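You operate a simulated robot arm through the tools that you are given. There is no shell and no other tool. Be economical: measure what you need, move in short steps, check, and stop when the job is done.

The job below is to be done with a simulated two-armed robot. You get a single attempt, and the scene is never put back.

TASK
Put the middle green master on top of the black tape holder. Close the top drawer of the grey chest. Take the blue hand pad and leave it on the tail end of belt 2. Pick up the steel roller with one hand, pass it to the other hand and put it on the belt 3. Take the red master from the top of the grey sensor bench and leave it on the top of the kit shelf. Put the short green master on top of the green box on the top of the white table. Fetch the grey master from the top of the white table and set it on the low shelf of the plate table. Open the upper bench drawer. Any order will do. Set down upright: middle green master, red master, short green master, grey master.

The check looks at the end state, three seconds after you hand in, the way a careful person would. Anything else that was tipped, shoved, dropped, spilled or broken makes it a failure.

THE ROBOT
Two 7-joint arms with fingered hands on one trunk, on a base that drives. Base frame: it is fixed to the floor where the robot stands at the start and does not move with it; the origin is under the middle of the robot, x ahead of it, y to its left, z up. Readings come in cm, rad, newtons and seconds.
The left shoulder is at the start at [7.3, 15.7, 118.4], the right one opposite. With the tool pointing down near the work surface each hand reaches from about 42 to 86 cm from the robot's upright axis, wherever it stands, measured 20 degrees to its own side. Places, roughly: belt 3 (159x22 cm) [542, -6, 100]; blue hand pad (7x10x6 cm) [170, -220, 90]; green box (8x9x5 cm) [180, 140, 90]; grey master [175, 175, 75]; low shelf of the plate table [-10, -270, 20]; middle green master [50, 25, 100]; red master [75, 25, 100]; short green master [25, 25, 100]; steel roller (4x4x14 cm) [200, -250, 90]; tail end of belt 2 (20x21 cm) [406, -84, 100]; tape holder (8x15x10 cm) [170, 110, 90]; top drawer of the grey chest [-170, -370, 60]; top of the kit shelf [210, 480, 110]; upper bench drawer [-200, -30, 70]. Payload 4 kg a hand.
The TCP of each hand is the grasp point between the finger pads, 3 cm short of the fingertips. In the tool frame z runs along the fingers and y along their closing line. Largest opening 10.4 cm; the body of the gripper starts 3.5 cm behind the TCP. The gripper is a hand of 3 fingers: y runs from the thumb to the fingers, the wrist lies at [-1.5, -10.4, -17.8] in the tool frame, and closing takes about 1.5 s.
Orientation is that of the tool frame in the base frame, as [roll, pitch, yaw] about the fixed x, y, z axes, in that order (R = Rz(yaw) Ry(pitch) Rx(roll)). With the fingers straight down and the wrist toward the robot, the tool's x, y and z point along [0, 1, 0], [1, 0, 0] and [0, 0, -1] of the base frame.

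THE INTERFACE
- The arms move only by the tool jog_arm. It takes "left_rows", "right_rows" or both (then of equal length, played together; a hand with none holds still); each is a list of rows, each an object (a shift or turn left out is 0, a gripper value left out holds the last) with "translation": the shift along the tool's x, y, z in cm, a list of three; "dr": the turn, a rotation vector about the tool's x, y, z in rad, a list of three. In form: [{"translation": [tx, ty, tz], "dr": [rx, ry, rz]}, ...]. A call has 1 to 8 rows; each row is the pose to reach, as a shift and turn from the pose commanded when the call began, along the tool's axes at that moment. "left_jaw" and "right_jaw" are, for a hand that has rows, the closure, from 0 (fully open) to 1 (shut), set as the call begins (left out, the last holds). Rows are played at 5 a second. More than 5 cm and 0.15 rad between two rows, or a gripper value outside its range, and nothing of the call is played. A pose out of reach is approached as far as the arm can. The call stops where the force on the tool passes 40 N (or 10 N more than at its start, if that is more) or the arm is blocked; 0.2 s more then pass. Each finger travels about 15.3 cm/s and halts on what it meets, pressing with about 29 N; the grip force reading is that of the motor and also rises with nothing between the fingers. The clock runs only during rows and for 0.2 s after the last one: add rows that repeat a pose to give the fingers time. The reply holds the time, the measured pose of the TCP, the force on the tool along the base axes, the opening and the grip force, in the units named above and with some noise, with the torque about the TCP (base axes, N m) and any sound that the robot's microphone picked up.
- Cameras (640 x 400 px; columns grow to the right, rows downward): "scene" is now at [13.41, 3.11, 140.39]; the picture's right is [0.33, -0.95, 0.00], its down [-0.62, -0.21, -0.76] and it looks along [0.72, 0.25, -0.65] (base axes); focal length 287 px, centre (320, 200). "left" rides on the left gripper at [-6.4, -9.4, -11.7] in its tool frame; the picture's right is [-0.72, -0.33, 0.61], its down [0.64, -0.65, 0.40] and it looks along [0.27, 0.68, 0.68] (tool axes); focal length 238 px, centre (320, 200). "right" rides on the right gripper at [6.4, -9.4, -11.7] in its tool frame; the picture's right is [-0.72, 0.33, -0.61], its down [-0.64, -0.65, 0.41] and it looks along [-0.27, 0.68, 0.68] (tool axes); focal length 238 px, centre (320, 200). There is no depth. A picture from a camera that has moved, and an enlarged one, comes with that camera's place and axes in the base frame and with its lens.
- grab_frame(camera): a new picture of that camera. It takes no simulated time.
- raise_lower(by): slides the trunk up (or, below 0, down) by that many cm; the arms and the scene camera ride with it, the base frame stays. It gives what a move gives, with no picture.
- steer(legs): drives the robot by 1 to 6 legs, each [ahead, left, turn to the left] in cm, cm and rad, along the robot's own axes; the way and the turn of a leg run together, so that a leg with both is an arc; at most 150 cm and 3.142 rad a leg. The arms and the cameras ride along, it lands a little off, and it stops where it bumps. It gives what a move gives.
- set_fingers(index, middle, thumb_bend, thumb_turn, hand): sets how far each is bent, from 0 (flat) to 1 (curled in); at 0.3 the hand is open as for a grip, at 0.7 the pads meet at the TCP. One left out holds its place. A second passes; each finger stops where it meets its share of the squeeze, and holds until it gets a number again. A gripper value or a shape takes the hand back. It gives what a move gives, with no picture; readings hold the bend of each and the force on the fingers (four entries, about 0 where the hand has none), thumb and palm. thumb_turn goes from beside the hand (0) to across from the fingers (1), as for a grip.
- preshape(shape, hand): the hand has 3 fingers and takes this shape, open, in about a second: jaw (thumb against the fingers, like two jaws); tri (thumb and two fingers); tip (a fingertip pinch); poke (one finger out to press); point (the index stretched); flat (the hand flat); cup (the hand cupped); fist (a fist). The gripper value then closes the fingers along that shape, each until it touches; the sizes above hold for jaw. It gives what a move gives, with no picture.
- turn_head(pan, tilt): turns the head with the scene camera to pan (to the left, within 1.501 rad either way) and tilt (down, from -0.506 to 1.204), counted from straight ahead of the robot. It gives what a move gives.
- close_up(camera, box): a new picture of the part [left, top, right, bottom] of that camera's present view, enlarged. It takes no simulated time.
- sign_off(): hands the job in; it is judged then, once.

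Work in short steps. Places have to be worked out from the pictures, the camera data and where the tool is seen: move nearer, look again, correct. Check each grasp and each placing, and mend what went wrong. You have 217 turns and 212 pictures in all, those below and enlarged ones among them. Open the grippers and draw the arms clear of the work before you hand the job in, unless the task says otherwise; then end with one line.

The tools are called after "Request:" as a command line: name --argument value ..., lists and objects as JSON in quotes. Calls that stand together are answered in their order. jog_arm: Moves the arms, as the interface text tells. Its arguments: {"type":"object","properties":{"left_rows":{"type":"array","items":{"type":"object","properties":{"translation":{"type":"array","items":{"type":"number"}},"dr":{"type":"array","items":{"type":"number"}}}}},"left_jaw":{"type":"number"},"right_rows":{"type":"array","items":{"type":"object","properties":{"translation":{"type":"array","items":{"type":"number"}},"dr":{"type":"array","items":{"type":"number"}}}}},"right_jaw":{"type":"number"}},"required":[]} The other tools are called the same way: raise_lower (by) slides the trunk up or down; preshape (shape, hand) gives the hand a shape; set_fingers (index, middle, thumb_bend, thumb_turn, hand) moves the fingers one by one; steer (legs) drives the base; turn_head (pan, tilt) turns the head that bears the scene camera; grab_frame (camera) takes a picture; close_up (camera, box) takes an enlarged picture of a part of a camera's view; sign_off () hands the job in.

At the start:

```text
t: 0.0
left_tool_pos: [40.87, 45.72, 117.38]
left_tcp_rot: [-3.141, 0.003, 1.569]
left_contact_force: [0.2, -0.3, 1.1]
left_torque: [-0.02, 0.01, 0.0]
left_finger_gap: 10.36
left_gripper_force: 0.1
left_shape: jaw
left_bend: [0.3, 0.3, 0.3, 0.98]
left_finger forces: [0.0, 0.1, 0.0, 0.0, 0.0, 0.0]
right_tool_pos: [56.94, -7.15, 117.07]
right_tcp_rot: [-3.14, 0.002, 1.571]
right_contact_force: [-0.1, 0.2, -0.3]
right_torque: [0.02, -0.04, 0.03]
right_finger_gap: 10.36
right_gripper_force: 0.0
right_shape: jaw
right_bend: [0.3, 0.3, 0.3, 0.98]
right_finger forces: [0.0, 0.0, 0.1, 0.1, 0.0, 0.0]
trunk travel left (down, up): [-60.0, 34.0]
robot x, y, heading: [0.17, -0.07, 0.002]
head pan, tilt: [0.332, 0.709]
```

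scene: 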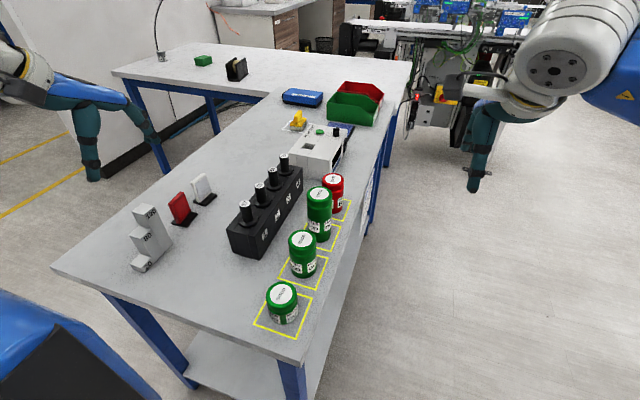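
right: 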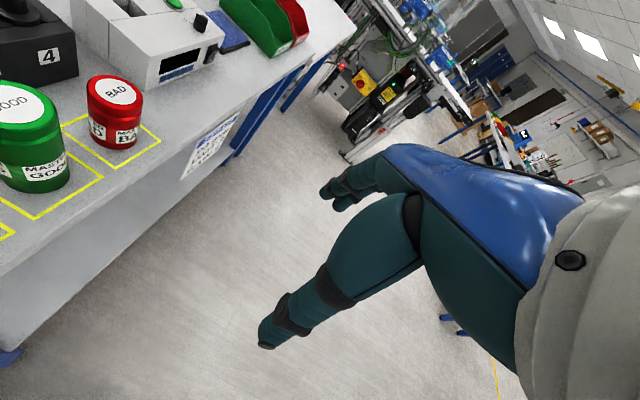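
left: 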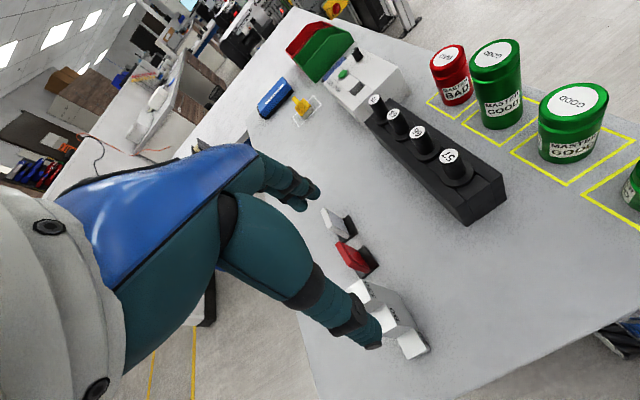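

I judge the masters to be near y≈18, x≈35/45/56/66, on a bench at z≈90. I'll look around to find free floor before driving.

Request:
turn_head --pan 1.2 --tilt 0.3

Request:
grab_frame --camera "scene"

Request:
turn_head --pan 0.0 --tilt 0.2

Request:
grab_frame --camera "scene"

Request:
turn_head --pan -1.2 --tilt 0.3

Request:
grab_frame --camera "scene"

```text
t: 1.2
left_tool_pos: [40.73, 45.66, 117.43]
left_tcp_rot: [-3.141, 0.001, 1.57]
left_contact_force: [0.1, 0.7, 0.8]
left_torque: [-0.02, -0.05, 0.02]
left_finger_gap: 10.36
left_gripper_force: 0.1
left_shape: jaw
left_bend: [0.3, 0.3, 0.3, 0.98]
left_finger forces: [0.1, 0.1, 0.1, 0.0, 0.0, 0.0]
right_tool_pos: [56.81, -7.24, 117.17]
right_tcp_rot: [-3.141, 0.0, 1.571]
right_contact_force: [-1.6, 0.4, -0.1]
right_torque: [-0.02, -0.01, 0.0]
right_finger_gap: 10.38
right_gripper_force: 0.1
right_shape: jaw
right_bend: [0.3, 0.3, 0.3, 0.98]
right_finger forces: [0.1, 0.0, 0.0, 0.0, 0.1, 0.0]
trunk travel left (down, up): [-60.0, 34.0]
robot x, y, heading: [0.11, 0.33, -0.002]
head pan, tilt: [1.201, 0.3]
```

```text
208 pictures are left
camera scene: at [8.8, 9.06, 144.08], right [0.93, -0.36, 0.0], down [-0.11, -0.28, -0.95], along [0.35, 0.89, -0.3], focal length 287 px, centre (320, 200)
```

scene: 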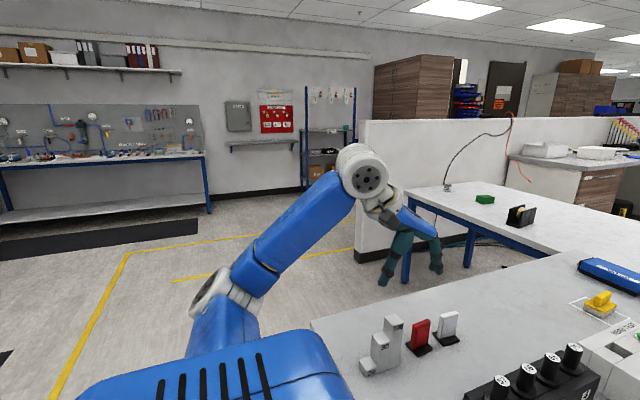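

```text
t: 2.6
left_tool_pos: [40.78, 45.63, 117.56]
left_tcp_rot: [3.142, -0.001, 1.571]
left_contact_force: [0.3, 0.0, 0.3]
left_torque: [-0.02, 0.0, 0.01]
left_finger_gap: 10.36
left_gripper_force: 0.1
left_shape: jaw
left_bend: [0.3, 0.3, 0.3, 0.98]
left_finger forces: [0.0, 0.0, 0.0, 0.1, 0.1, 0.0]
right_tool_pos: [56.88, -7.2, 117.11]
right_tcp_rot: [3.141, -0.001, 1.57]
right_contact_force: [-0.2, -0.3, 0.8]
right_torque: [-0.01, 0.01, -0.04]
right_finger_gap: 10.36
right_gripper_force: 0.1
right_shape: jaw
right_bend: [0.3, 0.3, 0.3, 0.98]
right_finger forces: [0.0, 0.0, 0.1, 0.1, 0.0, 0.0]
trunk travel left (down, up): [-60.0, 34.0]
robot x, y, heading: [0.2, 0.36, 0.002]
head pan, tilt: [0.0, 0.201]
```

```text
207 pictures are left
camera scene: at [14.73, 0.36, 145.01], right [0.0, -1.0, 0.0], down [-0.2, 0.0, -0.98], along [0.98, 0.0, -0.2], focal length 287 px, centre (320, 200)
```

scene: 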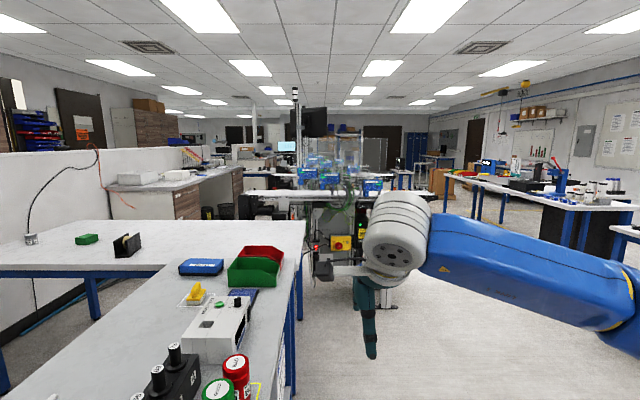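

```text
t: 4.0
left_tool_pos: [40.68, 45.55, 117.48]
left_tcp_rot: [-3.141, 0.0, 1.57]
left_contact_force: [0.2, -0.8, -0.2]
left_torque: [-0.01, -0.01, -0.04]
left_finger_gap: 10.36
left_gripper_force: 0.1
left_shape: jaw
left_bend: [0.3, 0.3, 0.3, 0.98]
left_finger forces: [0.0, 0.1, 0.0, 0.0, 0.0, 0.0]
right_tool_pos: [56.9, -7.32, 116.92]
right_tcp_rot: [3.141, -0.001, 1.57]
right_contact_force: [0.0, 0.3, -0.2]
right_torque: [-0.02, 0.01, 0.0]
right_finger_gap: 10.34
right_gripper_force: 0.0
right_shape: jaw
right_bend: [0.3, 0.3, 0.3, 0.98]
right_finger forces: [0.0, 0.0, 0.0, 0.0, 0.0, 0.0]
trunk travel left (down, up): [-60.0, 34.0]
robot x, y, heading: [-0.19, 0.33, 0.002]
head pan, tilt: [-1.201, 0.3]
```

```text
206 pictures are left
camera scene: at [8.8, -8.36, 144.1], right [-0.93, -0.36, 0.0], down [-0.11, 0.27, -0.96], along [0.35, -0.89, -0.3], focal length 287 px, centre (320, 200)
```

scene: 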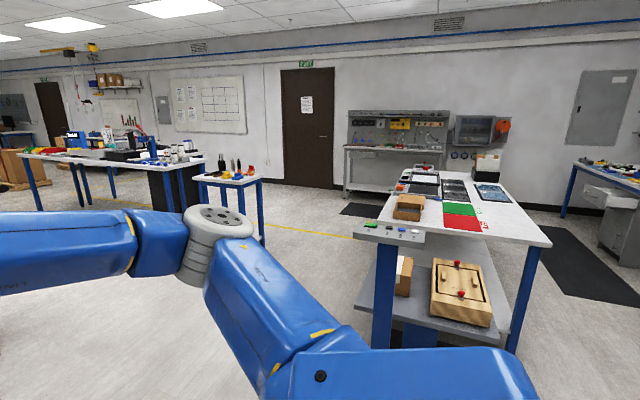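

The floor at y<0 is free. I'll drive to about (30,-50) and turn to face the bench (+y), so the closing line is at right angles to the row of masters.

Request:
steer --legs '[[0, -50, 0], [30, 0, 0], [0, 0, 1.5708]]'

Request:
turn_head --pan 0.0 --tilt 0.75

Request:
grab_frame --camera "scene"

Request:
grab_frame --camera "right"

```text
t: 12.3
left_tool_pos: [-13.98, -7.24, 117.52]
left_tcp_rot: [-3.142, 0.0, 3.1]
left_contact_force: [0.1, 0.3, 0.6]
left_torque: [-0.01, -0.01, 0.02]
left_finger_gap: 10.37
left_gripper_force: 0.0
left_shape: jaw
left_bend: [0.3, 0.3, 0.3, 0.98]
left_finger forces: [0.0, 0.0, 0.0, 0.0, 0.1, 0.0]
right_tool_pos: [39.59, 6.55, 116.99]
right_tcp_rot: [3.139, -0.001, 3.1]
right_contact_force: [0.2, -0.2, 0.1]
right_torque: [-0.02, -0.02, 0.0]
right_finger_gap: 10.38
right_gripper_force: 0.0
right_shape: jaw
right_bend: [0.3, 0.3, 0.3, 0.98]
right_finger forces: [0.0, 0.0, 0.0, 0.0, 0.1, 0.0]
trunk travel left (down, up): [-60.0, 34.0]
robot x, y, heading: [29.93, -49.77, 1.531]
head pan, tilt: [-1.201, 0.3]
```

```text
t: 13.7
left_tool_pos: [-14.01, -7.4, 117.56]
left_tcp_rot: [3.14, 0.001, 3.101]
left_contact_force: [1.0, 0.9, -0.8]
left_torque: [0.04, 0.02, 0.01]
left_finger_gap: 10.39
left_gripper_force: 0.1
left_shape: jaw
left_bend: [0.3, 0.3, 0.3, 0.98]
left_finger forces: [0.1, 0.0, 0.1, 0.0, 0.1, 0.0]
right_tool_pos: [39.48, 6.46, 117.1]
right_tcp_rot: [3.141, 0.0, 3.1]
right_contact_force: [0.9, 0.3, -0.6]
right_torque: [0.0, 0.01, 0.0]
right_finger_gap: 10.37
right_gripper_force: 0.0
right_shape: jaw
right_bend: [0.3, 0.3, 0.3, 0.98]
right_finger forces: [0.0, 0.0, 0.1, 0.0, 0.0, 0.1]
trunk travel left (down, up): [-60.0, 34.0]
robot x, y, heading: [29.91, -49.68, 1.531]
head pan, tilt: [0.0, 0.75]
```

```text
205 pictures are left
camera scene: at [30.4, -36.11, 140.05], right [1.0, -0.04, 0.0], down [-0.03, -0.68, -0.73], along [0.03, 0.73, -0.68], focal length 287 px, centre (320, 200)
```

scene: 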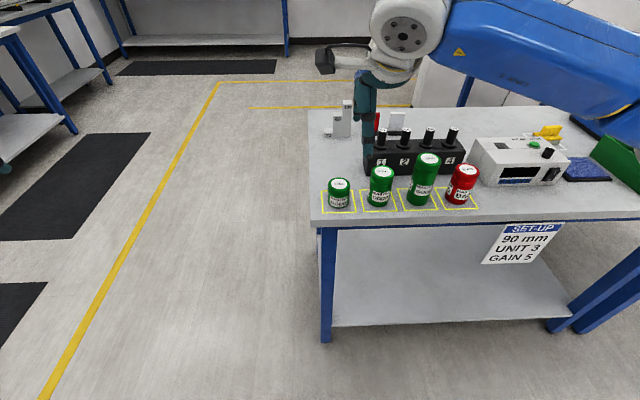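

```text
204 pictures are left
camera right: at [32.82, -2.75, 128.67], right [0.73, 0.29, 0.61], down [0.61, -0.68, -0.4], along [0.3, 0.67, -0.68], focal length 238 px, centre (320, 200)
```

right: 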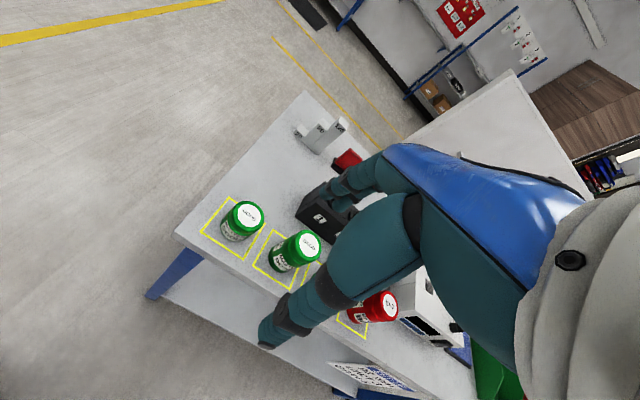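

Two views place the middle green master's top at about (47, 17.4, 98.7). I'll move the right hand above it and check.

Request:
jog_arm --right_rows '[{"translation": [-2.4, 3.7, 0]}, {"translation": [-4.8, 7.5, 0]}, {"translation": [-7.1, 11.2, 0]}, {"translation": [-7.1, 11.2, 4.5]}, {"translation": [-7.1, 11.2, 9]}, {"translation": [-7.1, 11.2, 12.5]}, {"translation": [-7.1, 11.2, 12.5]}]' --right_jaw 0

Request:
grab_frame --camera "right"

Request:
grab_frame --camera "scene"

```text
t: 15.3
left_tool_pos: [-13.93, -7.53, 117.58]
left_tcp_rot: [3.14, 0.001, 3.101]
left_contact_force: [0.0, 0.1, 0.5]
left_torque: [0.01, 0.01, 0.04]
left_finger_gap: 10.39
left_gripper_force: 0.0
left_shape: jaw
left_bend: [0.3, 0.3, 0.3, 0.98]
left_finger forces: [0.0, 0.0, 0.1, 0.0, 0.0, 0.0]
right_tool_pos: [46.96, 17.49, 104.54]
right_tcp_rot: [-3.141, 0.001, 3.101]
right_contact_force: [0.5, -0.3, -0.2]
right_torque: [-0.04, 0.01, 0.0]
right_finger_gap: 10.39
right_gripper_force: 0.1
right_shape: jaw
right_bend: [0.3, 0.3, 0.3, 0.98]
right_finger forces: [0.0, 0.0, 0.0, 0.0, 0.1, 0.0]
trunk travel left (down, up): [-60.0, 34.0]
robot x, y, heading: [30.0, -49.97, 1.525]
head pan, tilt: [0.0, 0.75]
```

```text
203 pictures are left
camera right: at [40.2, 8.26, 116.03], right [0.73, 0.29, 0.61], down [0.61, -0.68, -0.4], along [0.3, 0.67, -0.68], focal length 238 px, centre (320, 200)
```

right: 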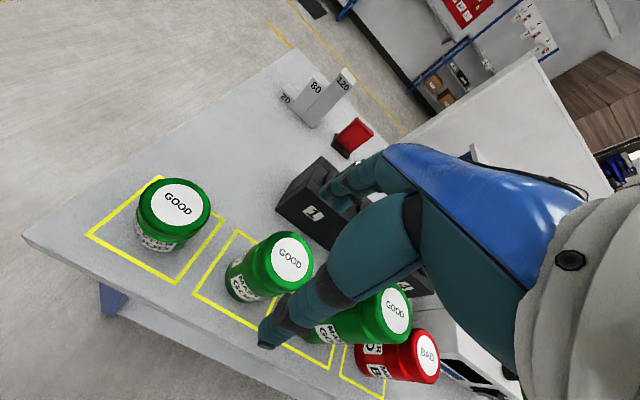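

```text
202 pictures are left
camera scene: at [30.41, -36.12, 140.05], right [1.0, -0.04, 0.0], down [-0.03, -0.68, -0.73], along [0.03, 0.73, -0.68], focal length 287 px, centre (320, 200)
```

scene: 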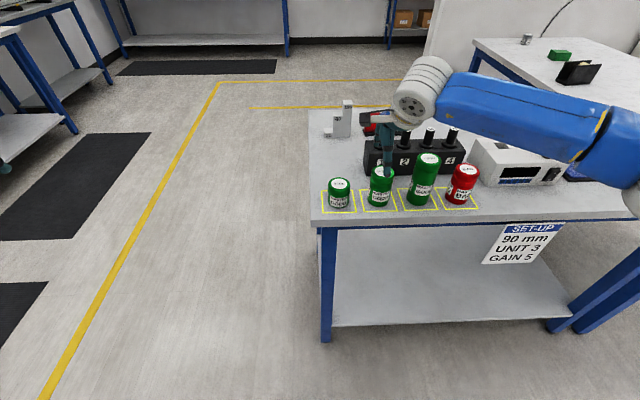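

The master sits right under the hand at (47.3, 17.8). I'll lower to z≈96.2, close and check.

Request:
jog_arm --right_rows '[{"translation": [-0.3, 0.2, 4]}, {"translation": [-0.3, 0.2, 8.3]}, {"translation": [-0.3, 0.2, 8.3]}]' --right_jaw 0

Request:
jog_arm --right_rows '[{"translation": [0, 0, 0]}, {"translation": [0, 0, 0]}, {"translation": [0, 0, 0]}, {"translation": [0, 0, 0]}, {"translation": [0, 0, 0]}, {"translation": [0, 0, 0]}, {"translation": [0, 0, 0]}, {"translation": [0, 0, 0]}]' --right_jaw 1

Request:
grab_frame --camera "right"

```text
t: 16.1
left_tool_pos: [-13.95, -7.4, 117.57]
left_tcp_rot: [3.139, -0.001, 3.101]
left_contact_force: [-0.1, -0.5, 0.7]
left_torque: [-0.02, 0.01, 0.0]
left_finger_gap: 10.38
left_gripper_force: 0.2
left_shape: jaw
left_bend: [0.3, 0.3, 0.3, 0.98]
left_finger forces: [0.0, 0.0, 0.0, 0.1, 0.1, 0.0]
right_tool_pos: [47.28, 17.78, 96.22]
right_tcp_rot: [3.14, 0.0, 3.099]
right_contact_force: [0.3, -0.2, -0.1]
right_torque: [-0.02, -0.03, 0.01]
right_finger_gap: 10.37
right_gripper_force: 0.1
right_shape: jaw
right_bend: [0.3, 0.3, 0.3, 0.98]
right_finger forces: [0.1, 0.0, 0.0, 0.1, 0.0, 0.0]
trunk travel left (down, up): [-60.0, 34.0]
robot x, y, heading: [29.75, -49.57, 1.528]
head pan, tilt: [0.0, 0.75]
```

```text
t: 17.9
left_tool_pos: [-13.91, -7.37, 117.6]
left_tcp_rot: [3.139, 0.001, 3.099]
left_contact_force: [-0.1, 0.0, -0.4]
left_torque: [0.01, 0.01, 0.02]
left_finger_gap: 10.36
left_gripper_force: 0.0
left_shape: jaw
left_bend: [0.3, 0.3, 0.3, 0.98]
left_finger forces: [0.1, 0.1, 0.1, 0.0, 0.0, 0.0]
right_tool_pos: [47.32, 17.67, 96.43]
right_tcp_rot: [-3.141, 0.001, 3.1]
right_contact_force: [-0.3, -0.1, 0.9]
right_torque: [0.0, -0.02, 0.0]
right_finger_gap: 4.71
right_gripper_force: 29.2
right_shape: jaw
right_bend: [0.74, 0.39, 0.74, 1.0]
right_finger forces: [15.4, 9.4, 0.1, 0.1, 26.0, 0.0]
trunk travel left (down, up): [-60.0, 34.0]
robot x, y, heading: [29.52, -49.68, 1.529]
head pan, tilt: [0.0, 0.75]
```

```text
201 pictures are left
camera right: at [40.52, 8.53, 107.82], right [0.73, 0.3, 0.61], down [0.61, -0.68, -0.4], along [0.3, 0.67, -0.68], focal length 238 px, centre (320, 200)
```

right: 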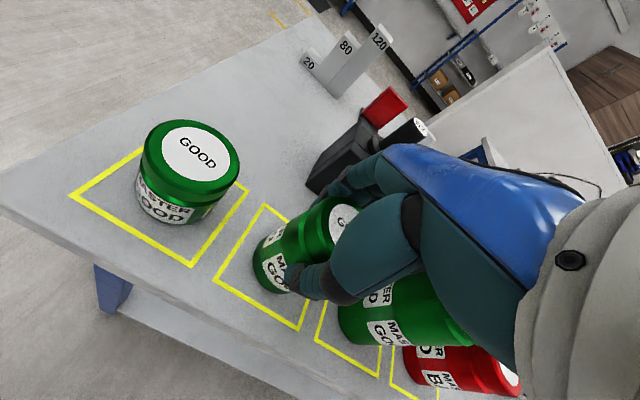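

The fingers closed unevenly (index 0.74, middle 0.39), so I'm off-centre along x. I'll reopen and look again.

Request:
jog_arm --right_rows '[{"translation": [0, 0, 0]}, {"translation": [0, 0, 0]}, {"translation": [0, 0, 0]}, {"translation": [0, 0, 0]}, {"translation": [0, 0, 0]}, {"translation": [0, 0, 0]}]' --right_jaw 0

Request:
close_up --camera "right" --box '[220, 150, 460, 300]'

Request:
close_up --camera "scene" --box '[310, 110, 510, 235]'

```text
t: 19.3
left_tool_pos: [-13.85, -7.48, 117.52]
left_tcp_rot: [3.141, 0.0, 3.098]
left_contact_force: [-0.5, 0.4, 0.1]
left_torque: [-0.01, -0.02, 0.02]
left_finger_gap: 10.38
left_gripper_force: 0.1
left_shape: jaw
left_bend: [0.3, 0.3, 0.3, 0.98]
left_finger forces: [0.0, 0.0, 0.0, 0.1, 0.0, 0.0]
right_tool_pos: [47.34, 17.84, 96.26]
right_tcp_rot: [3.141, 0.001, 3.1]
right_contact_force: [0.3, -0.6, -0.5]
right_torque: [0.0, 0.0, 0.02]
right_finger_gap: 10.37
right_gripper_force: 0.0
right_shape: jaw
right_bend: [0.3, 0.3, 0.3, 0.98]
right_finger forces: [0.0, 0.0, 0.0, 0.0, 0.0, 0.0]
trunk travel left (down, up): [-60.0, 34.0]
robot x, y, heading: [29.62, -49.55, 1.529]
head pan, tilt: [0.0, 0.75]
```

```text
2.67 times, centred on (340, 225) of right
camera zoom: at [40.51, 8.5, 107.84], right [0.73, 0.29, 0.61], down [0.61, -0.68, -0.4], along [0.3, 0.67, -0.68], focal length 636 px, centre (267, 133)
```

zoom: 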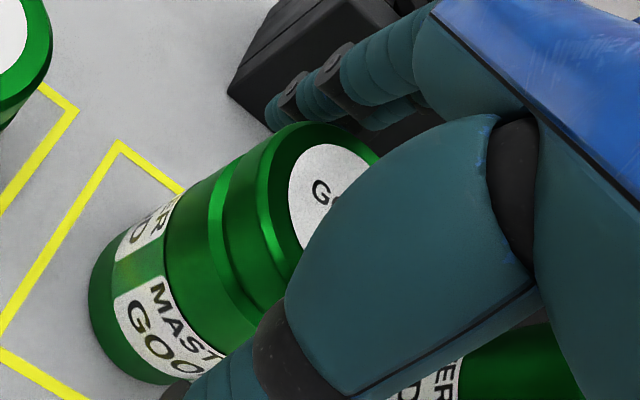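

```text
3.20 times, centred on (410, 172) of scene
camera zoom: at [30.42, -36.09, 140.04], right [1.0, -0.04, 0.0], down [-0.03, -0.68, -0.73], along [0.03, 0.73, -0.68], focal length 919 px, centre (32, 288)
```

zoom: 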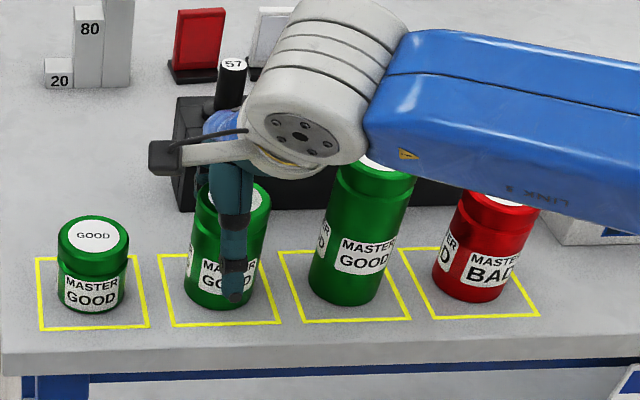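

Zoomed views put the master's axis near (47.9, 17.4), so I'll shift about 0.5 cm in +x and grip again, then read the fingers.

Request:
jog_arm --right_rows '[{"translation": [-0.6, -0.3, 0.3]}, {"translation": [-0.6, -0.3, 0.3]}]' --right_jaw 0

Request:
jog_arm --right_rows '[{"translation": [0, 0, 0]}, {"translation": [0, 0, 0]}, {"translation": [0, 0, 0]}, {"translation": [0, 0, 0]}, {"translation": [0, 0, 0]}, {"translation": [0, 0, 0]}, {"translation": [0, 0, 0]}, {"translation": [0, 0, 0]}]' --right_jaw 1

Request:
close_up --camera "right" --box '[220, 150, 460, 300]'

Request:
close_up --camera "scene" --box '[310, 110, 510, 235]'

```text
t: 19.9
left_tool_pos: [-14.01, -7.35, 117.55]
left_tcp_rot: [3.14, -0.001, 3.101]
left_contact_force: [0.3, 0.0, 0.1]
left_torque: [0.0, 0.01, -0.02]
left_finger_gap: 10.37
left_gripper_force: 0.0
left_shape: jaw
left_bend: [0.3, 0.3, 0.3, 0.98]
left_finger forces: [0.0, 0.0, 0.0, 0.1, 0.0, 0.0]
right_tool_pos: [47.84, 17.55, 96.09]
right_tcp_rot: [3.141, 0.0, 3.099]
right_contact_force: [-1.2, 2.2, 0.7]
right_torque: [0.04, 0.03, -0.03]
right_finger_gap: 10.37
right_gripper_force: 0.1
right_shape: jaw
right_bend: [0.3, 0.3, 0.3, 0.98]
right_finger forces: [1.2, 0.0, 0.0, 0.0, 0.0, 0.0]
trunk travel left (down, up): [-60.0, 34.0]
robot x, y, heading: [29.93, -49.73, 1.53]
head pan, tilt: [0.0, 0.75]
```

```text
t: 21.7
left_tool_pos: [-13.93, -7.44, 117.6]
left_tcp_rot: [3.14, 0.0, 3.099]
left_contact_force: [0.3, 0.4, -0.9]
left_torque: [0.03, 0.0, 0.0]
left_finger_gap: 10.39
left_gripper_force: 0.1
left_shape: jaw
left_bend: [0.3, 0.3, 0.3, 0.98]
left_finger forces: [0.0, 0.0, 0.0, 0.0, 0.0, 0.1]
right_tool_pos: [47.78, 17.36, 96.08]
right_tcp_rot: [3.142, 0.0, 3.099]
right_contact_force: [-0.5, -0.2, 5.4]
right_torque: [-0.22, 0.03, -0.02]
right_finger_gap: 5.34
right_gripper_force: 29.0
right_shape: jaw
right_bend: [0.39, 0.39, 0.74, 1.0]
right_finger forces: [20.3, 9.3, 0.0, 0.0, 29.0, 0.0]
trunk travel left (down, up): [-60.0, 34.0]
robot x, y, heading: [29.94, -49.92, 1.53]
head pan, tilt: [0.0, 0.75]
```

```text
2.67 times, centred on (340, 225) of right
camera zoom: at [41.13, 8.11, 107.64], right [0.73, 0.29, 0.61], down [0.61, -0.68, -0.41], along [0.3, 0.67, -0.68], focal length 636 px, centre (267, 133)
```

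zoom: 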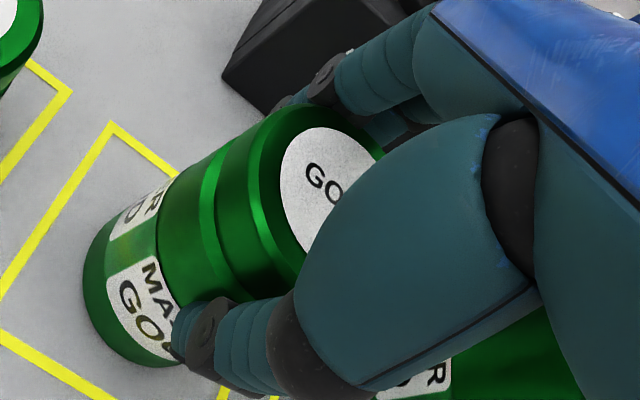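

```text
3.20 times, centred on (410, 172) of scene
camera zoom: at [30.36, -36.23, 140.06], right [1.0, -0.04, 0.0], down [-0.03, -0.68, -0.73], along [0.03, 0.73, -0.68], focal length 919 px, centre (32, 288)
```

zoom: 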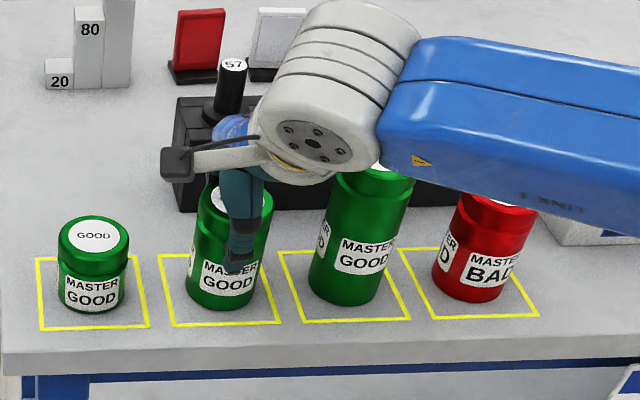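

Now index and middle are even at 0.39 and the gap is 5.34, so the grip is good. I'll lift and check.

Request:
jog_arm --right_rows '[{"translation": [0, 0, -3]}, {"translation": [0, 0, -7]}, {"translation": [0, 0, -12]}, {"translation": [0, 0, -17]}, {"translation": [0, -4, -20]}, {"translation": [0, -4, -20]}]'

Request:
close_up --camera "scene" --box '[310, 60, 550, 235]'

```text
t: 23.1
left_tool_pos: [-13.83, -7.29, 117.56]
left_tcp_rot: [3.141, -0.001, 3.099]
left_contact_force: [0.8, 0.0, -0.1]
left_torque: [-0.02, -0.01, 0.02]
left_finger_gap: 10.37
left_gripper_force: 0.0
left_shape: jaw
left_bend: [0.3, 0.3, 0.3, 0.98]
left_finger forces: [0.1, 0.1, 0.0, 0.0, 0.0, 0.0]
right_tool_pos: [47.85, 13.48, 116.1]
right_tcp_rot: [3.14, 0.0, 3.1]
right_contact_force: [-0.5, -0.3, -3.5]
right_torque: [-0.01, 0.02, -0.01]
right_finger_gap: 5.26
right_gripper_force: 29.5
right_shape: jaw
right_bend: [0.4, 0.39, 0.74, 1.0]
right_finger forces: [17.8, 10.3, 0.0, 0.1, 27.9, 0.0]
trunk travel left (down, up): [-60.0, 34.0]
robot x, y, heading: [29.99, -49.98, 1.532]
head pan, tilt: [0.0, 0.75]
```

```text
2.29 times, centred on (430, 148) of scene
camera zoom: at [30.52, -36.03, 140.03], right [1.0, -0.04, 0.0], down [-0.03, -0.68, -0.73], along [0.03, 0.73, -0.68], focal length 656 px, centre (69, 320)
```

zoom: 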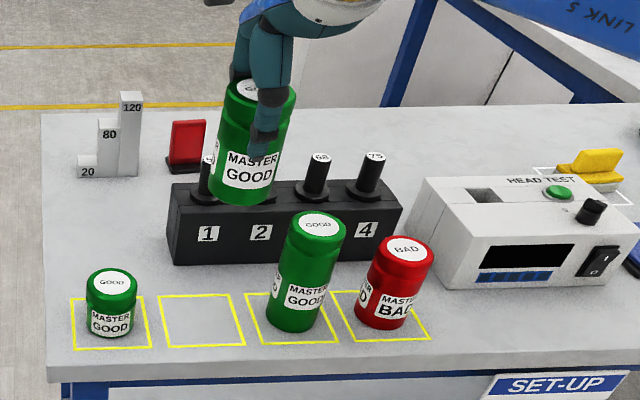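

The middle green master is held with its base about 6.1 cm below the TCP. Next I'll slide 27 cm right and bring the left hand over the short green master at about (37.5, 17.3).

Request:
steer --legs '[[0, -27, 0]]'

Request:
jog_arm --left_rows '[{"translation": [-2.9, 3.2, 0]}, {"translation": [-5.9, 6.4, 0]}, {"translation": [-8.8, 9.6, 0]}, {"translation": [-11.8, 12.9, 0]}, {"translation": [-14.7, 16.1, 0]}, {"translation": [-17.6, 19.3, 0]}, {"translation": [-20.6, 22.5, 0]}, {"translation": [-23.5, 25.7, 0]}]' --left_jaw 0

Request:
grab_frame --camera "left"

Request:
grab_frame --camera "scene"

```text
t: 25.0
left_tool_pos: [11.46, -8.24, 117.06]
left_tcp_rot: [-3.141, 0.011, 3.098]
left_contact_force: [-0.6, 0.3, -0.6]
left_torque: [-0.02, -0.08, 0.03]
left_finger_gap: 10.39
left_gripper_force: 0.1
left_shape: jaw
left_bend: [0.3, 0.3, 0.3, 0.98]
left_finger forces: [0.0, 0.0, 0.0, 0.1, 0.0, 0.0]
right_tool_pos: [73.02, 12.43, 116.2]
right_tcp_rot: [-3.141, 0.011, 3.096]
right_contact_force: [-1.2, 1.3, -3.9]
right_torque: [-0.05, 0.01, 0.02]
right_finger_gap: 5.25
right_gripper_force: 28.7
right_shape: jaw
right_bend: [0.4, 0.39, 0.74, 1.0]
right_finger forces: [17.7, 10.5, 0.1, 0.1, 28.0, 0.0]
trunk travel left (down, up): [-60.0, 34.0]
robot x, y, heading: [56.16, -50.86, 1.526]
head pan, tilt: [0.0, 0.75]
```

```text
t: 26.8
left_tool_pos: [37.39, 16.37, 117.56]
left_tcp_rot: [3.141, -0.002, 3.1]
left_contact_force: [-0.1, 0.2, -0.5]
left_torque: [-0.01, -0.01, -0.03]
left_finger_gap: 10.36
left_gripper_force: 0.0
left_shape: jaw
left_bend: [0.3, 0.3, 0.3, 0.98]
left_finger forces: [0.0, 0.0, 0.1, 0.0, 0.1, 0.0]
right_tool_pos: [74.34, 12.35, 116.02]
right_tcp_rot: [-3.141, -0.002, 3.099]
right_contact_force: [-0.1, 0.3, -4.3]
right_torque: [-0.07, -0.03, -0.01]
right_finger_gap: 5.26
right_gripper_force: 29.0
right_shape: jaw
right_bend: [0.4, 0.39, 0.74, 1.0]
right_finger forces: [17.5, 10.6, 0.0, 0.0, 27.8, 0.0]
trunk travel left (down, up): [-60.0, 34.0]
robot x, y, heading: [56.3, -50.78, 1.526]
head pan, tilt: [0.0, 0.75]
```

```text
195 pictures are left
camera left: at [43.49, 6.6, 129.09], right [0.7, -0.36, -0.62], down [-0.67, -0.62, -0.4], along [-0.24, 0.69, -0.68], focal length 238 px, centre (320, 200)
```

left: 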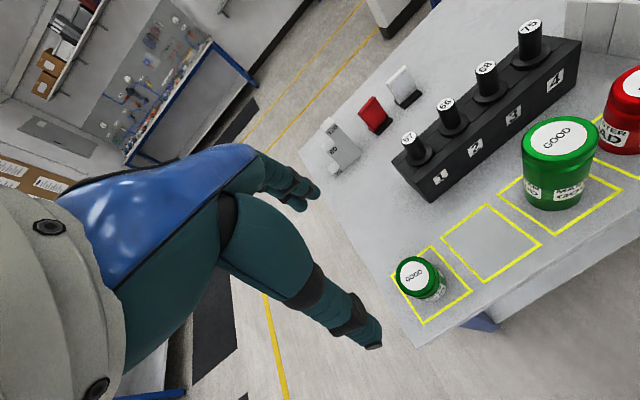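

```text
194 pictures are left
camera scene: at [57.09, -36.79, 139.99], right [1.0, -0.04, 0.0], down [-0.03, -0.69, -0.73], along [0.03, 0.73, -0.69], focal length 287 px, centre (320, 200)
```

scene: 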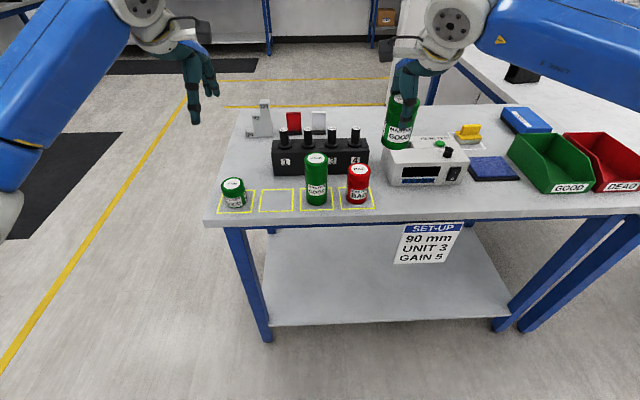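

The left camera puts the short master at about (37.7, 17.6). I'll come down over it and look again.

Request:
jog_arm --left_rows '[{"translation": [-0.25, 1.2, 4]}, {"translation": [-0.25, 1.2, 8.5]}, {"translation": [-0.25, 1.2, 13]}, {"translation": [-0.25, 1.2, 16.5]}, {"translation": [-0.25, 1.2, 16.5]}]'

Request:
grab_frame --camera "left"

Request:
close_up --camera "scene" --box '[190, 110, 430, 260]'

```text
t: 28.0
left_tool_pos: [37.62, 17.34, 101.09]
left_tcp_rot: [3.139, 0.0, 3.097]
left_contact_force: [0.4, 0.9, 0.3]
left_torque: [0.0, -0.01, 0.02]
left_finger_gap: 10.38
left_gripper_force: 0.0
left_shape: jaw
left_bend: [0.3, 0.3, 0.3, 0.98]
left_finger forces: [0.0, 0.1, 0.0, 0.0, 0.0, 0.0]
right_tool_pos: [74.39, 12.1, 116.06]
right_tcp_rot: [3.141, 0.0, 3.097]
right_contact_force: [0.4, 1.2, -3.3]
right_torque: [-0.04, -0.01, 0.03]
right_finger_gap: 5.24
right_gripper_force: 29.3
right_shape: jaw
right_bend: [0.4, 0.39, 0.74, 1.0]
right_finger forces: [17.4, 10.6, 0.0, 0.1, 28.0, 0.0]
trunk travel left (down, up): [-60.0, 34.0]
robot x, y, heading: [56.7, -50.95, 1.525]
head pan, tilt: [0.0, 0.75]
```

```text
193 pictures are left
camera left: at [43.63, 7.6, 112.67], right [0.7, -0.36, -0.61], down [-0.67, -0.62, -0.41], along [-0.24, 0.7, -0.68], focal length 238 px, centre (320, 200)
```

left: 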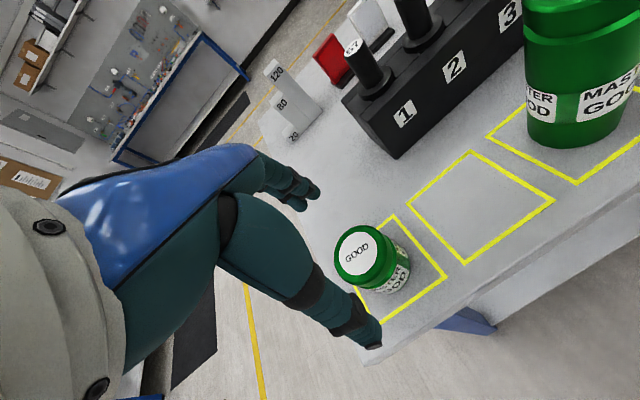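

```text
2.67 times, centred on (310, 185) of scene
camera zoom: at [57.09, -37.02, 140.02], right [1.0, -0.04, 0.0], down [-0.03, -0.68, -0.73], along [0.03, 0.73, -0.68], focal length 766 px, centre (347, 240)
```

zoom: 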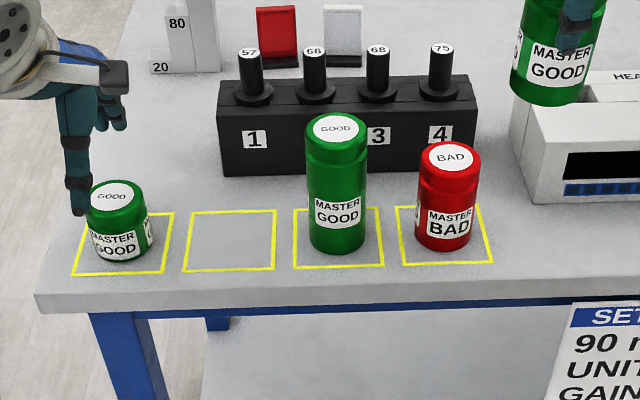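

Both views put the master at about (38.3, 17.0). I'll shift, lower to z≈93.9 and close.

Request:
jog_arm --left_rows '[{"translation": [-0.75, -0.2, 0]}, {"translation": [-0.75, -0.2, 4]}, {"translation": [-0.75, -0.2, 7.2]}, {"translation": [-0.75, -0.2, 7.2]}]'

Request:
jog_arm --left_rows '[{"translation": [0, 0, 0]}, {"translation": [0, 0, 0]}, {"translation": [0, 0, 0]}, {"translation": [0, 0, 0]}, {"translation": [0, 0, 0]}, {"translation": [0, 0, 0]}, {"translation": [0, 0, 0]}, {"translation": [0, 0, 0]}]' --left_jaw 1

Request:
grab_frame --camera "left"

```text
t: 29.0
left_tool_pos: [38.23, 17.05, 94.16]
left_tcp_rot: [3.139, 0.001, 3.099]
left_contact_force: [0.9, -0.2, 0.5]
left_torque: [-0.01, -0.02, -0.02]
left_finger_gap: 10.37
left_gripper_force: 0.1
left_shape: jaw
left_bend: [0.3, 0.3, 0.3, 0.98]
left_finger forces: [0.0, 0.0, 0.0, 0.0, 0.1, 0.1]
right_tool_pos: [74.36, 12.14, 116.04]
right_tcp_rot: [3.139, 0.0, 3.099]
right_contact_force: [0.0, -0.2, -3.6]
right_torque: [-0.03, 0.0, 0.02]
right_finger_gap: 5.22
right_gripper_force: 29.1
right_shape: jaw
right_bend: [0.4, 0.39, 0.74, 1.0]
right_finger forces: [17.3, 10.5, 0.1, 0.0, 27.9, 0.1]
trunk travel left (down, up): [-60.0, 34.0]
robot x, y, heading: [56.03, -50.98, 1.527]
head pan, tilt: [0.0, 0.75]
```

```text
t: 30.8
left_tool_pos: [38.21, 17.14, 94.12]
left_tcp_rot: [3.137, 0.0, 3.096]
left_contact_force: [-0.4, -0.7, -0.2]
left_torque: [0.0, 0.01, -0.01]
left_finger_gap: 4.72
left_gripper_force: 28.9
left_shape: jaw
left_bend: [0.28, 0.36, 0.74, 1.0]
left_finger forces: [14.8, 9.3, 0.0, 0.1, 23.4, 0.1]
right_tool_pos: [74.47, 12.19, 116.18]
right_tcp_rot: [-3.141, 0.0, 3.098]
right_contact_force: [0.0, -0.1, -3.4]
right_torque: [-0.04, 0.03, 0.0]
right_finger_gap: 5.24
right_gripper_force: 28.3
right_shape: jaw
right_bend: [0.4, 0.39, 0.74, 1.0]
right_finger forces: [17.3, 10.6, 0.1, 0.0, 28.0, 0.0]
trunk travel left (down, up): [-60.0, 34.0]
robot x, y, heading: [56.31, -50.77, 1.532]
head pan, tilt: [0.0, 0.75]
```

```text
191 pictures are left
camera left: at [44.27, 7.35, 105.6], right [0.7, -0.36, -0.61], down [-0.67, -0.62, -0.41], along [-0.24, 0.7, -0.68], focal length 238 px, centre (320, 200)
```

left: 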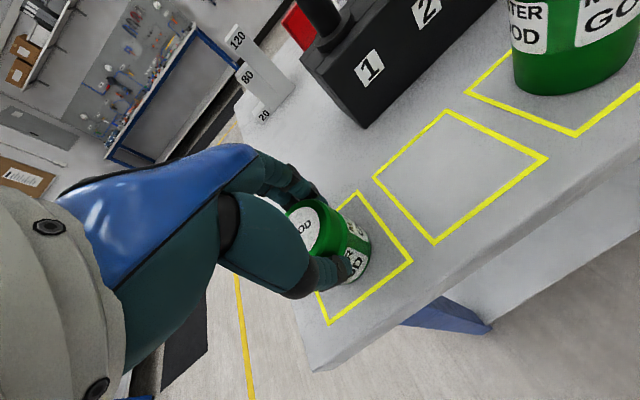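

Both fingers and the thumb carry load, so I'll lift and check that it's held level.

Request:
jog_arm --left_rows '[{"translation": [0, 0, -3]}, {"translation": [0, 0, -7]}, {"translation": [0, 0, -12]}, {"translation": [0, 0, -17]}, {"translation": [0, -5, -20]}, {"translation": [0, -9, -22]}, {"translation": [0, -9, -22]}]'

Request:
grab_frame --camera "left"

Request:
grab_frame --camera "scene"

```text
refused: row 5 steps farther than a row can; nothing moved
```

```text
190 pictures are left
camera left: at [44.27, 7.35, 105.6], right [0.7, -0.36, -0.61], down [-0.67, -0.62, -0.41], along [-0.24, 0.7, -0.68], focal length 238 px, centre (320, 200)
```

left: 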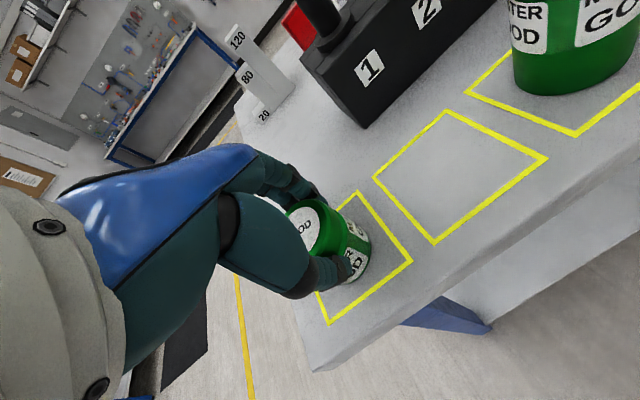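

```text
189 pictures are left
camera scene: at [57.07, -37.01, 140.02], right [1.0, -0.04, 0.0], down [-0.03, -0.68, -0.73], along [0.03, 0.73, -0.68], focal length 287 px, centre (320, 200)
```

scene: 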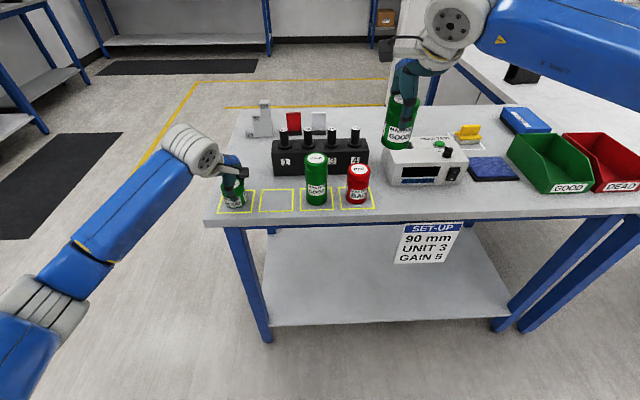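

A step was too long, so I'll repeat the lift with shorter rows.

Request:
jog_arm --left_rows '[{"translation": [0, 0, -3]}, {"translation": [0, 0, -7]}, {"translation": [0, 0, -11.5]}, {"translation": [0, 0, -16]}, {"translation": [0, -3, -19]}, {"translation": [0, -6, -22]}, {"translation": [0, -10, -22]}, {"translation": [0, -10, -22]}]'

Request:
grab_frame --camera "scene"

Request:
grab_frame --camera "left"

```text
t: 32.6
left_tool_pos: [37.74, 7.21, 115.9]
left_tcp_rot: [3.141, 0.0, 3.099]
left_contact_force: [0.1, -0.4, -2.1]
left_torque: [-0.04, -0.01, 0.0]
left_finger_gap: 4.75
left_gripper_force: 29.3
left_shape: jaw
left_bend: [0.28, 0.36, 0.74, 1.0]
left_finger forces: [14.8, 9.5, 0.0, 0.0, 23.5, 0.0]
right_tool_pos: [74.16, 12.25, 116.05]
right_tcp_rot: [3.14, -0.001, 3.099]
right_contact_force: [-1.2, 0.1, -3.3]
right_torque: [-0.09, -0.02, -0.01]
right_finger_gap: 5.23
right_gripper_force: 28.8
right_shape: jaw
right_bend: [0.4, 0.39, 0.74, 1.0]
right_finger forces: [17.4, 10.6, 0.1, 0.0, 27.9, 0.0]
trunk travel left (down, up): [-60.0, 34.0]
robot x, y, heading: [56.04, -50.98, 1.524]
head pan, tilt: [0.0, 0.75]
```

```text
188 pictures are left
camera scene: at [56.99, -37.0, 140.01], right [1.0, -0.04, 0.0], down [-0.03, -0.68, -0.73], along [0.03, 0.73, -0.69], focal length 287 px, centre (320, 200)
```

scene: 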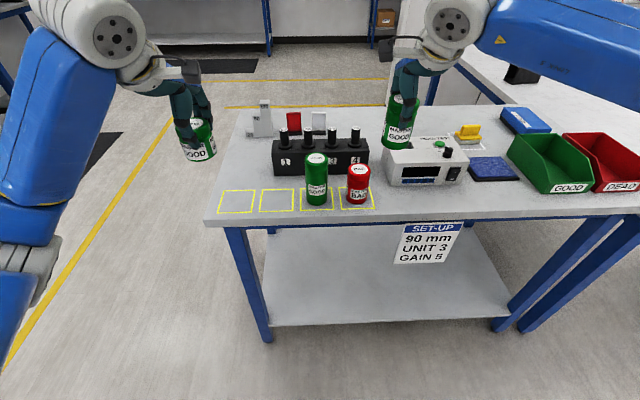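

```text
187 pictures are left
camera left: at [43.82, -2.63, 127.35], right [0.7, -0.36, -0.61], down [-0.67, -0.62, -0.4], along [-0.24, 0.7, -0.68], focal length 238 px, centre (320, 200)
```

left: 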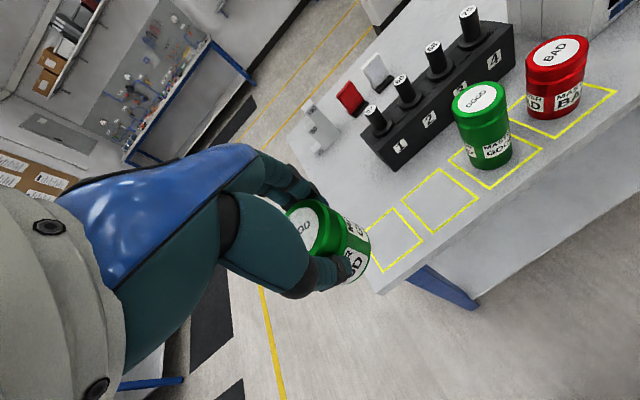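

Both masters are held. I'll back off and drive around the front of the bench to its inner side, then face +x.

Request:
steer --legs '[[-40, 0, 0], [0, 130, 0], [110, 0, 0], [104, 0, 0], [0, 0, -1.525]]'

Request:
turn_head --pan 0.0 --tilt 0.45

Request:
grab_frame --camera "scene"

```text
t: 36.5
left_tool_pos: [23.81, -35.5, 116.36]
left_tcp_rot: [3.131, 0.004, -3.067]
left_contact_force: [0.4, 0.0, -2.2]
left_torque: [-0.06, 0.0, 0.03]
left_finger_gap: 4.7
left_gripper_force: 29.1
left_shape: jaw
left_bend: [0.28, 0.36, 0.74, 1.0]
left_finger forces: [15.5, 10.3, 0.0, 0.0, 24.6, 0.1]
right_tool_pos: [59.34, -26.24, 116.85]
right_tcp_rot: [3.128, 0.007, -3.061]
right_contact_force: [1.0, 0.6, -3.8]
right_torque: [-0.03, -0.01, -0.01]
right_finger_gap: 5.22
right_gripper_force: 28.7
right_shape: jaw
right_bend: [0.4, 0.39, 0.73, 1.0]
right_finger forces: [17.6, 10.4, 0.0, 0.0, 28.0, 0.0]
trunk travel left (down, up): [-60.0, 34.0]
robot x, y, heading: [49.77, -89.97, 1.636]
head pan, tilt: [0.0, 0.75]
stopped in leg 2: the robot was blocked; the commanded pose is now the measured one
```

```text
t: 37.3
left_tool_pos: [23.39, -34.95, 115.99]
left_tcp_rot: [3.136, 0.006, -3.064]
left_contact_force: [-0.2, -0.2, -2.6]
left_torque: [-0.04, -0.03, -0.01]
left_finger_gap: 4.7
left_gripper_force: 29.0
left_shape: jaw
left_bend: [0.28, 0.36, 0.74, 1.0]
left_finger forces: [15.5, 10.3, 0.0, 0.0, 24.6, 0.0]
right_tool_pos: [58.82, -25.75, 116.63]
right_tcp_rot: [3.132, 0.008, -3.063]
right_contact_force: [-0.2, 0.5, -4.3]
right_torque: [-0.03, 0.03, 0.01]
right_finger_gap: 5.23
right_gripper_force: 29.3
right_shape: jaw
right_bend: [0.4, 0.39, 0.73, 1.0]
right_finger forces: [17.6, 10.4, 0.0, 0.1, 28.0, 0.0]
trunk travel left (down, up): [-60.0, 34.0]
robot x, y, heading: [49.69, -89.28, 1.641]
head pan, tilt: [0.0, 0.45]
```

```text
186 pictures are left
camera scene: at [49.13, -74.73, 142.64], right [1.0, 0.07, 0.0], down [0.03, -0.44, -0.9], along [-0.06, 0.9, -0.44], focal length 287 px, centre (320, 200)
```

scene: 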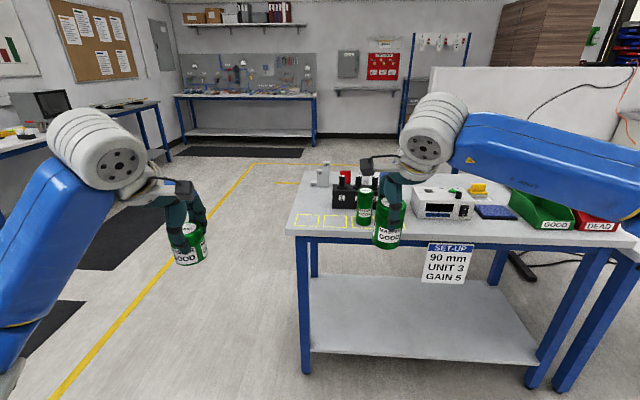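

I was blocked moving left, probably by the plate table's near corner behind me. I'll move forward 22 cm and look back at that table before going on.

Request:
steer --legs '[[22, 0, -0.07]]'

Request:
turn_head --pan 1.5 --tilt 0.6

Request:
grab_frame --camera "scene"

```text
t: 39.0
left_tool_pos: [25.83, -11.41, 116.1]
left_tcp_rot: [3.13, 0.011, -3.137]
left_contact_force: [-0.2, 0.8, -3.1]
left_torque: [-0.01, -0.03, -0.03]
left_finger_gap: 4.68
left_gripper_force: 28.9
left_shape: jaw
left_bend: [0.28, 0.36, 0.74, 1.0]
left_finger forces: [15.3, 10.4, 0.0, 0.1, 24.4, 0.0]
right_tool_pos: [62.05, -4.75, 117.08]
right_tcp_rot: [3.127, 0.014, -3.135]
right_contact_force: [0.5, -0.4, -2.8]
right_torque: [-0.05, 0.03, 0.02]
right_finger_gap: 5.22
right_gripper_force: 28.9
right_shape: jaw
right_bend: [0.4, 0.39, 0.73, 1.0]
right_finger forces: [17.3, 10.4, 0.0, 0.1, 28.2, 0.0]
trunk travel left (down, up): [-60.0, 34.0]
robot x, y, heading: [49.0, -67.58, 1.568]
head pan, tilt: [0.0, 0.45]
```

```text
t: 40.6
left_tool_pos: [26.1, -11.34, 116.05]
left_tcp_rot: [3.131, 0.012, -3.137]
left_contact_force: [-0.6, -0.3, -2.8]
left_torque: [-0.06, -0.02, 0.03]
left_finger_gap: 4.68
left_gripper_force: 29.4
left_shape: jaw
left_bend: [0.28, 0.36, 0.74, 1.0]
left_finger forces: [15.3, 10.4, 0.0, 0.0, 24.4, 0.1]
right_tool_pos: [62.23, -4.68, 116.92]
right_tcp_rot: [3.129, 0.013, -3.133]
right_contact_force: [-0.2, -0.5, -4.2]
right_torque: [-0.05, 0.01, 0.04]
right_finger_gap: 5.19
right_gripper_force: 29.0
right_shape: jaw
right_bend: [0.4, 0.39, 0.73, 1.0]
right_finger forces: [17.4, 10.5, 0.0, 0.0, 27.9, 0.0]
trunk travel left (down, up): [-60.0, 34.0]
robot x, y, heading: [48.73, -67.53, 1.566]
head pan, tilt: [1.499, 0.6]
```

```text
185 pictures are left
camera scene: at [40.16, -61.08, 141.33], right [0.07, 1.0, 0.0], down [0.56, -0.04, -0.82], along [-0.82, 0.06, -0.57], focal length 287 px, centre (320, 200)
```

scene: 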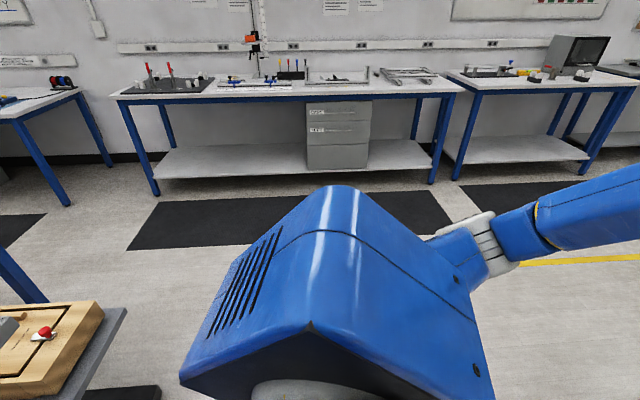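

The plate table's shelf is at the lower left, and it looks undisturbed. I'll go 10 cm further forward, then slide left past it.

Request:
steer --legs '[[12, 0, 0], [0, 130, 0], [100, 0, 0], [82, 0, 0], [0, 0, -1.568]]'

Request:
turn_head --pan 0.0 --tilt 0.4

Request:
grab_frame --camera "scene"

```text
t: 60.6
left_tool_pos: [-29.59, 147.02, 116.02]
left_tcp_rot: [3.131, 0.01, 1.58]
left_contact_force: [0.4, -0.6, -2.8]
left_torque: [0.01, 0.08, 0.03]
left_finger_gap: 4.64
left_gripper_force: 28.8
left_shape: jaw
left_bend: [0.73, 0.36, 0.75, 1.0]
left_finger forces: [14.8, 9.9, 0.0, 0.0, 22.6, 0.0]
right_tool_pos: [-22.91, 110.83, 116.92]
right_tcp_rot: [3.129, 0.011, 1.581]
right_contact_force: [-0.2, -0.2, -3.4]
right_torque: [0.01, 0.05, 0.0]
right_finger_gap: 5.19
right_gripper_force: 29.1
right_shape: jaw
right_bend: [0.41, 0.39, 0.73, 1.0]
right_finger forces: [15.0, 11.2, 0.0, 0.1, 26.4, 0.0]
trunk travel left (down, up): [-60.0, 34.0]
robot x, y, heading: [-85.77, 123.74, 0.004]
head pan, tilt: [1.499, 0.6]
```

```text
t: 62.2
left_tool_pos: [-29.83, 146.92, 116.25]
left_tcp_rot: [3.13, 0.01, 1.58]
left_contact_force: [-0.7, -1.6, -1.9]
left_torque: [0.0, 0.03, -0.01]
left_finger_gap: 4.67
left_gripper_force: 28.8
left_shape: jaw
left_bend: [0.73, 0.36, 0.75, 1.0]
left_finger forces: [15.2, 9.9, 0.1, 0.0, 23.1, 0.0]
right_tool_pos: [-23.21, 110.77, 117.13]
right_tcp_rot: [3.125, 0.013, 1.581]
right_contact_force: [0.3, 0.2, -3.6]
right_torque: [0.03, 0.01, -0.03]
right_finger_gap: 5.17
right_gripper_force: 29.0
right_shape: jaw
right_bend: [0.41, 0.39, 0.73, 1.0]
right_finger forces: [15.5, 11.2, 0.1, 0.0, 26.9, 0.0]
trunk travel left (down, up): [-60.0, 34.0]
robot x, y, heading: [-85.65, 124.04, 0.004]
head pan, tilt: [0.0, 0.4]
```

```text
184 pictures are left
camera scene: at [-70.81, 124.26, 143.12], right [0.0, -1.0, 0.0], down [-0.39, 0.0, -0.92], along [0.92, 0.0, -0.39], focal length 287 px, centre (320, 200)
```

scene: 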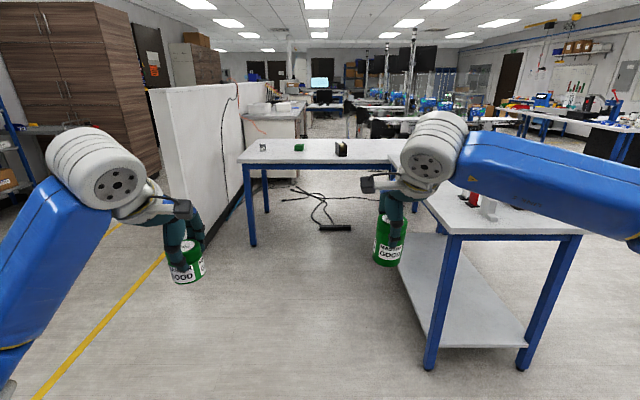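

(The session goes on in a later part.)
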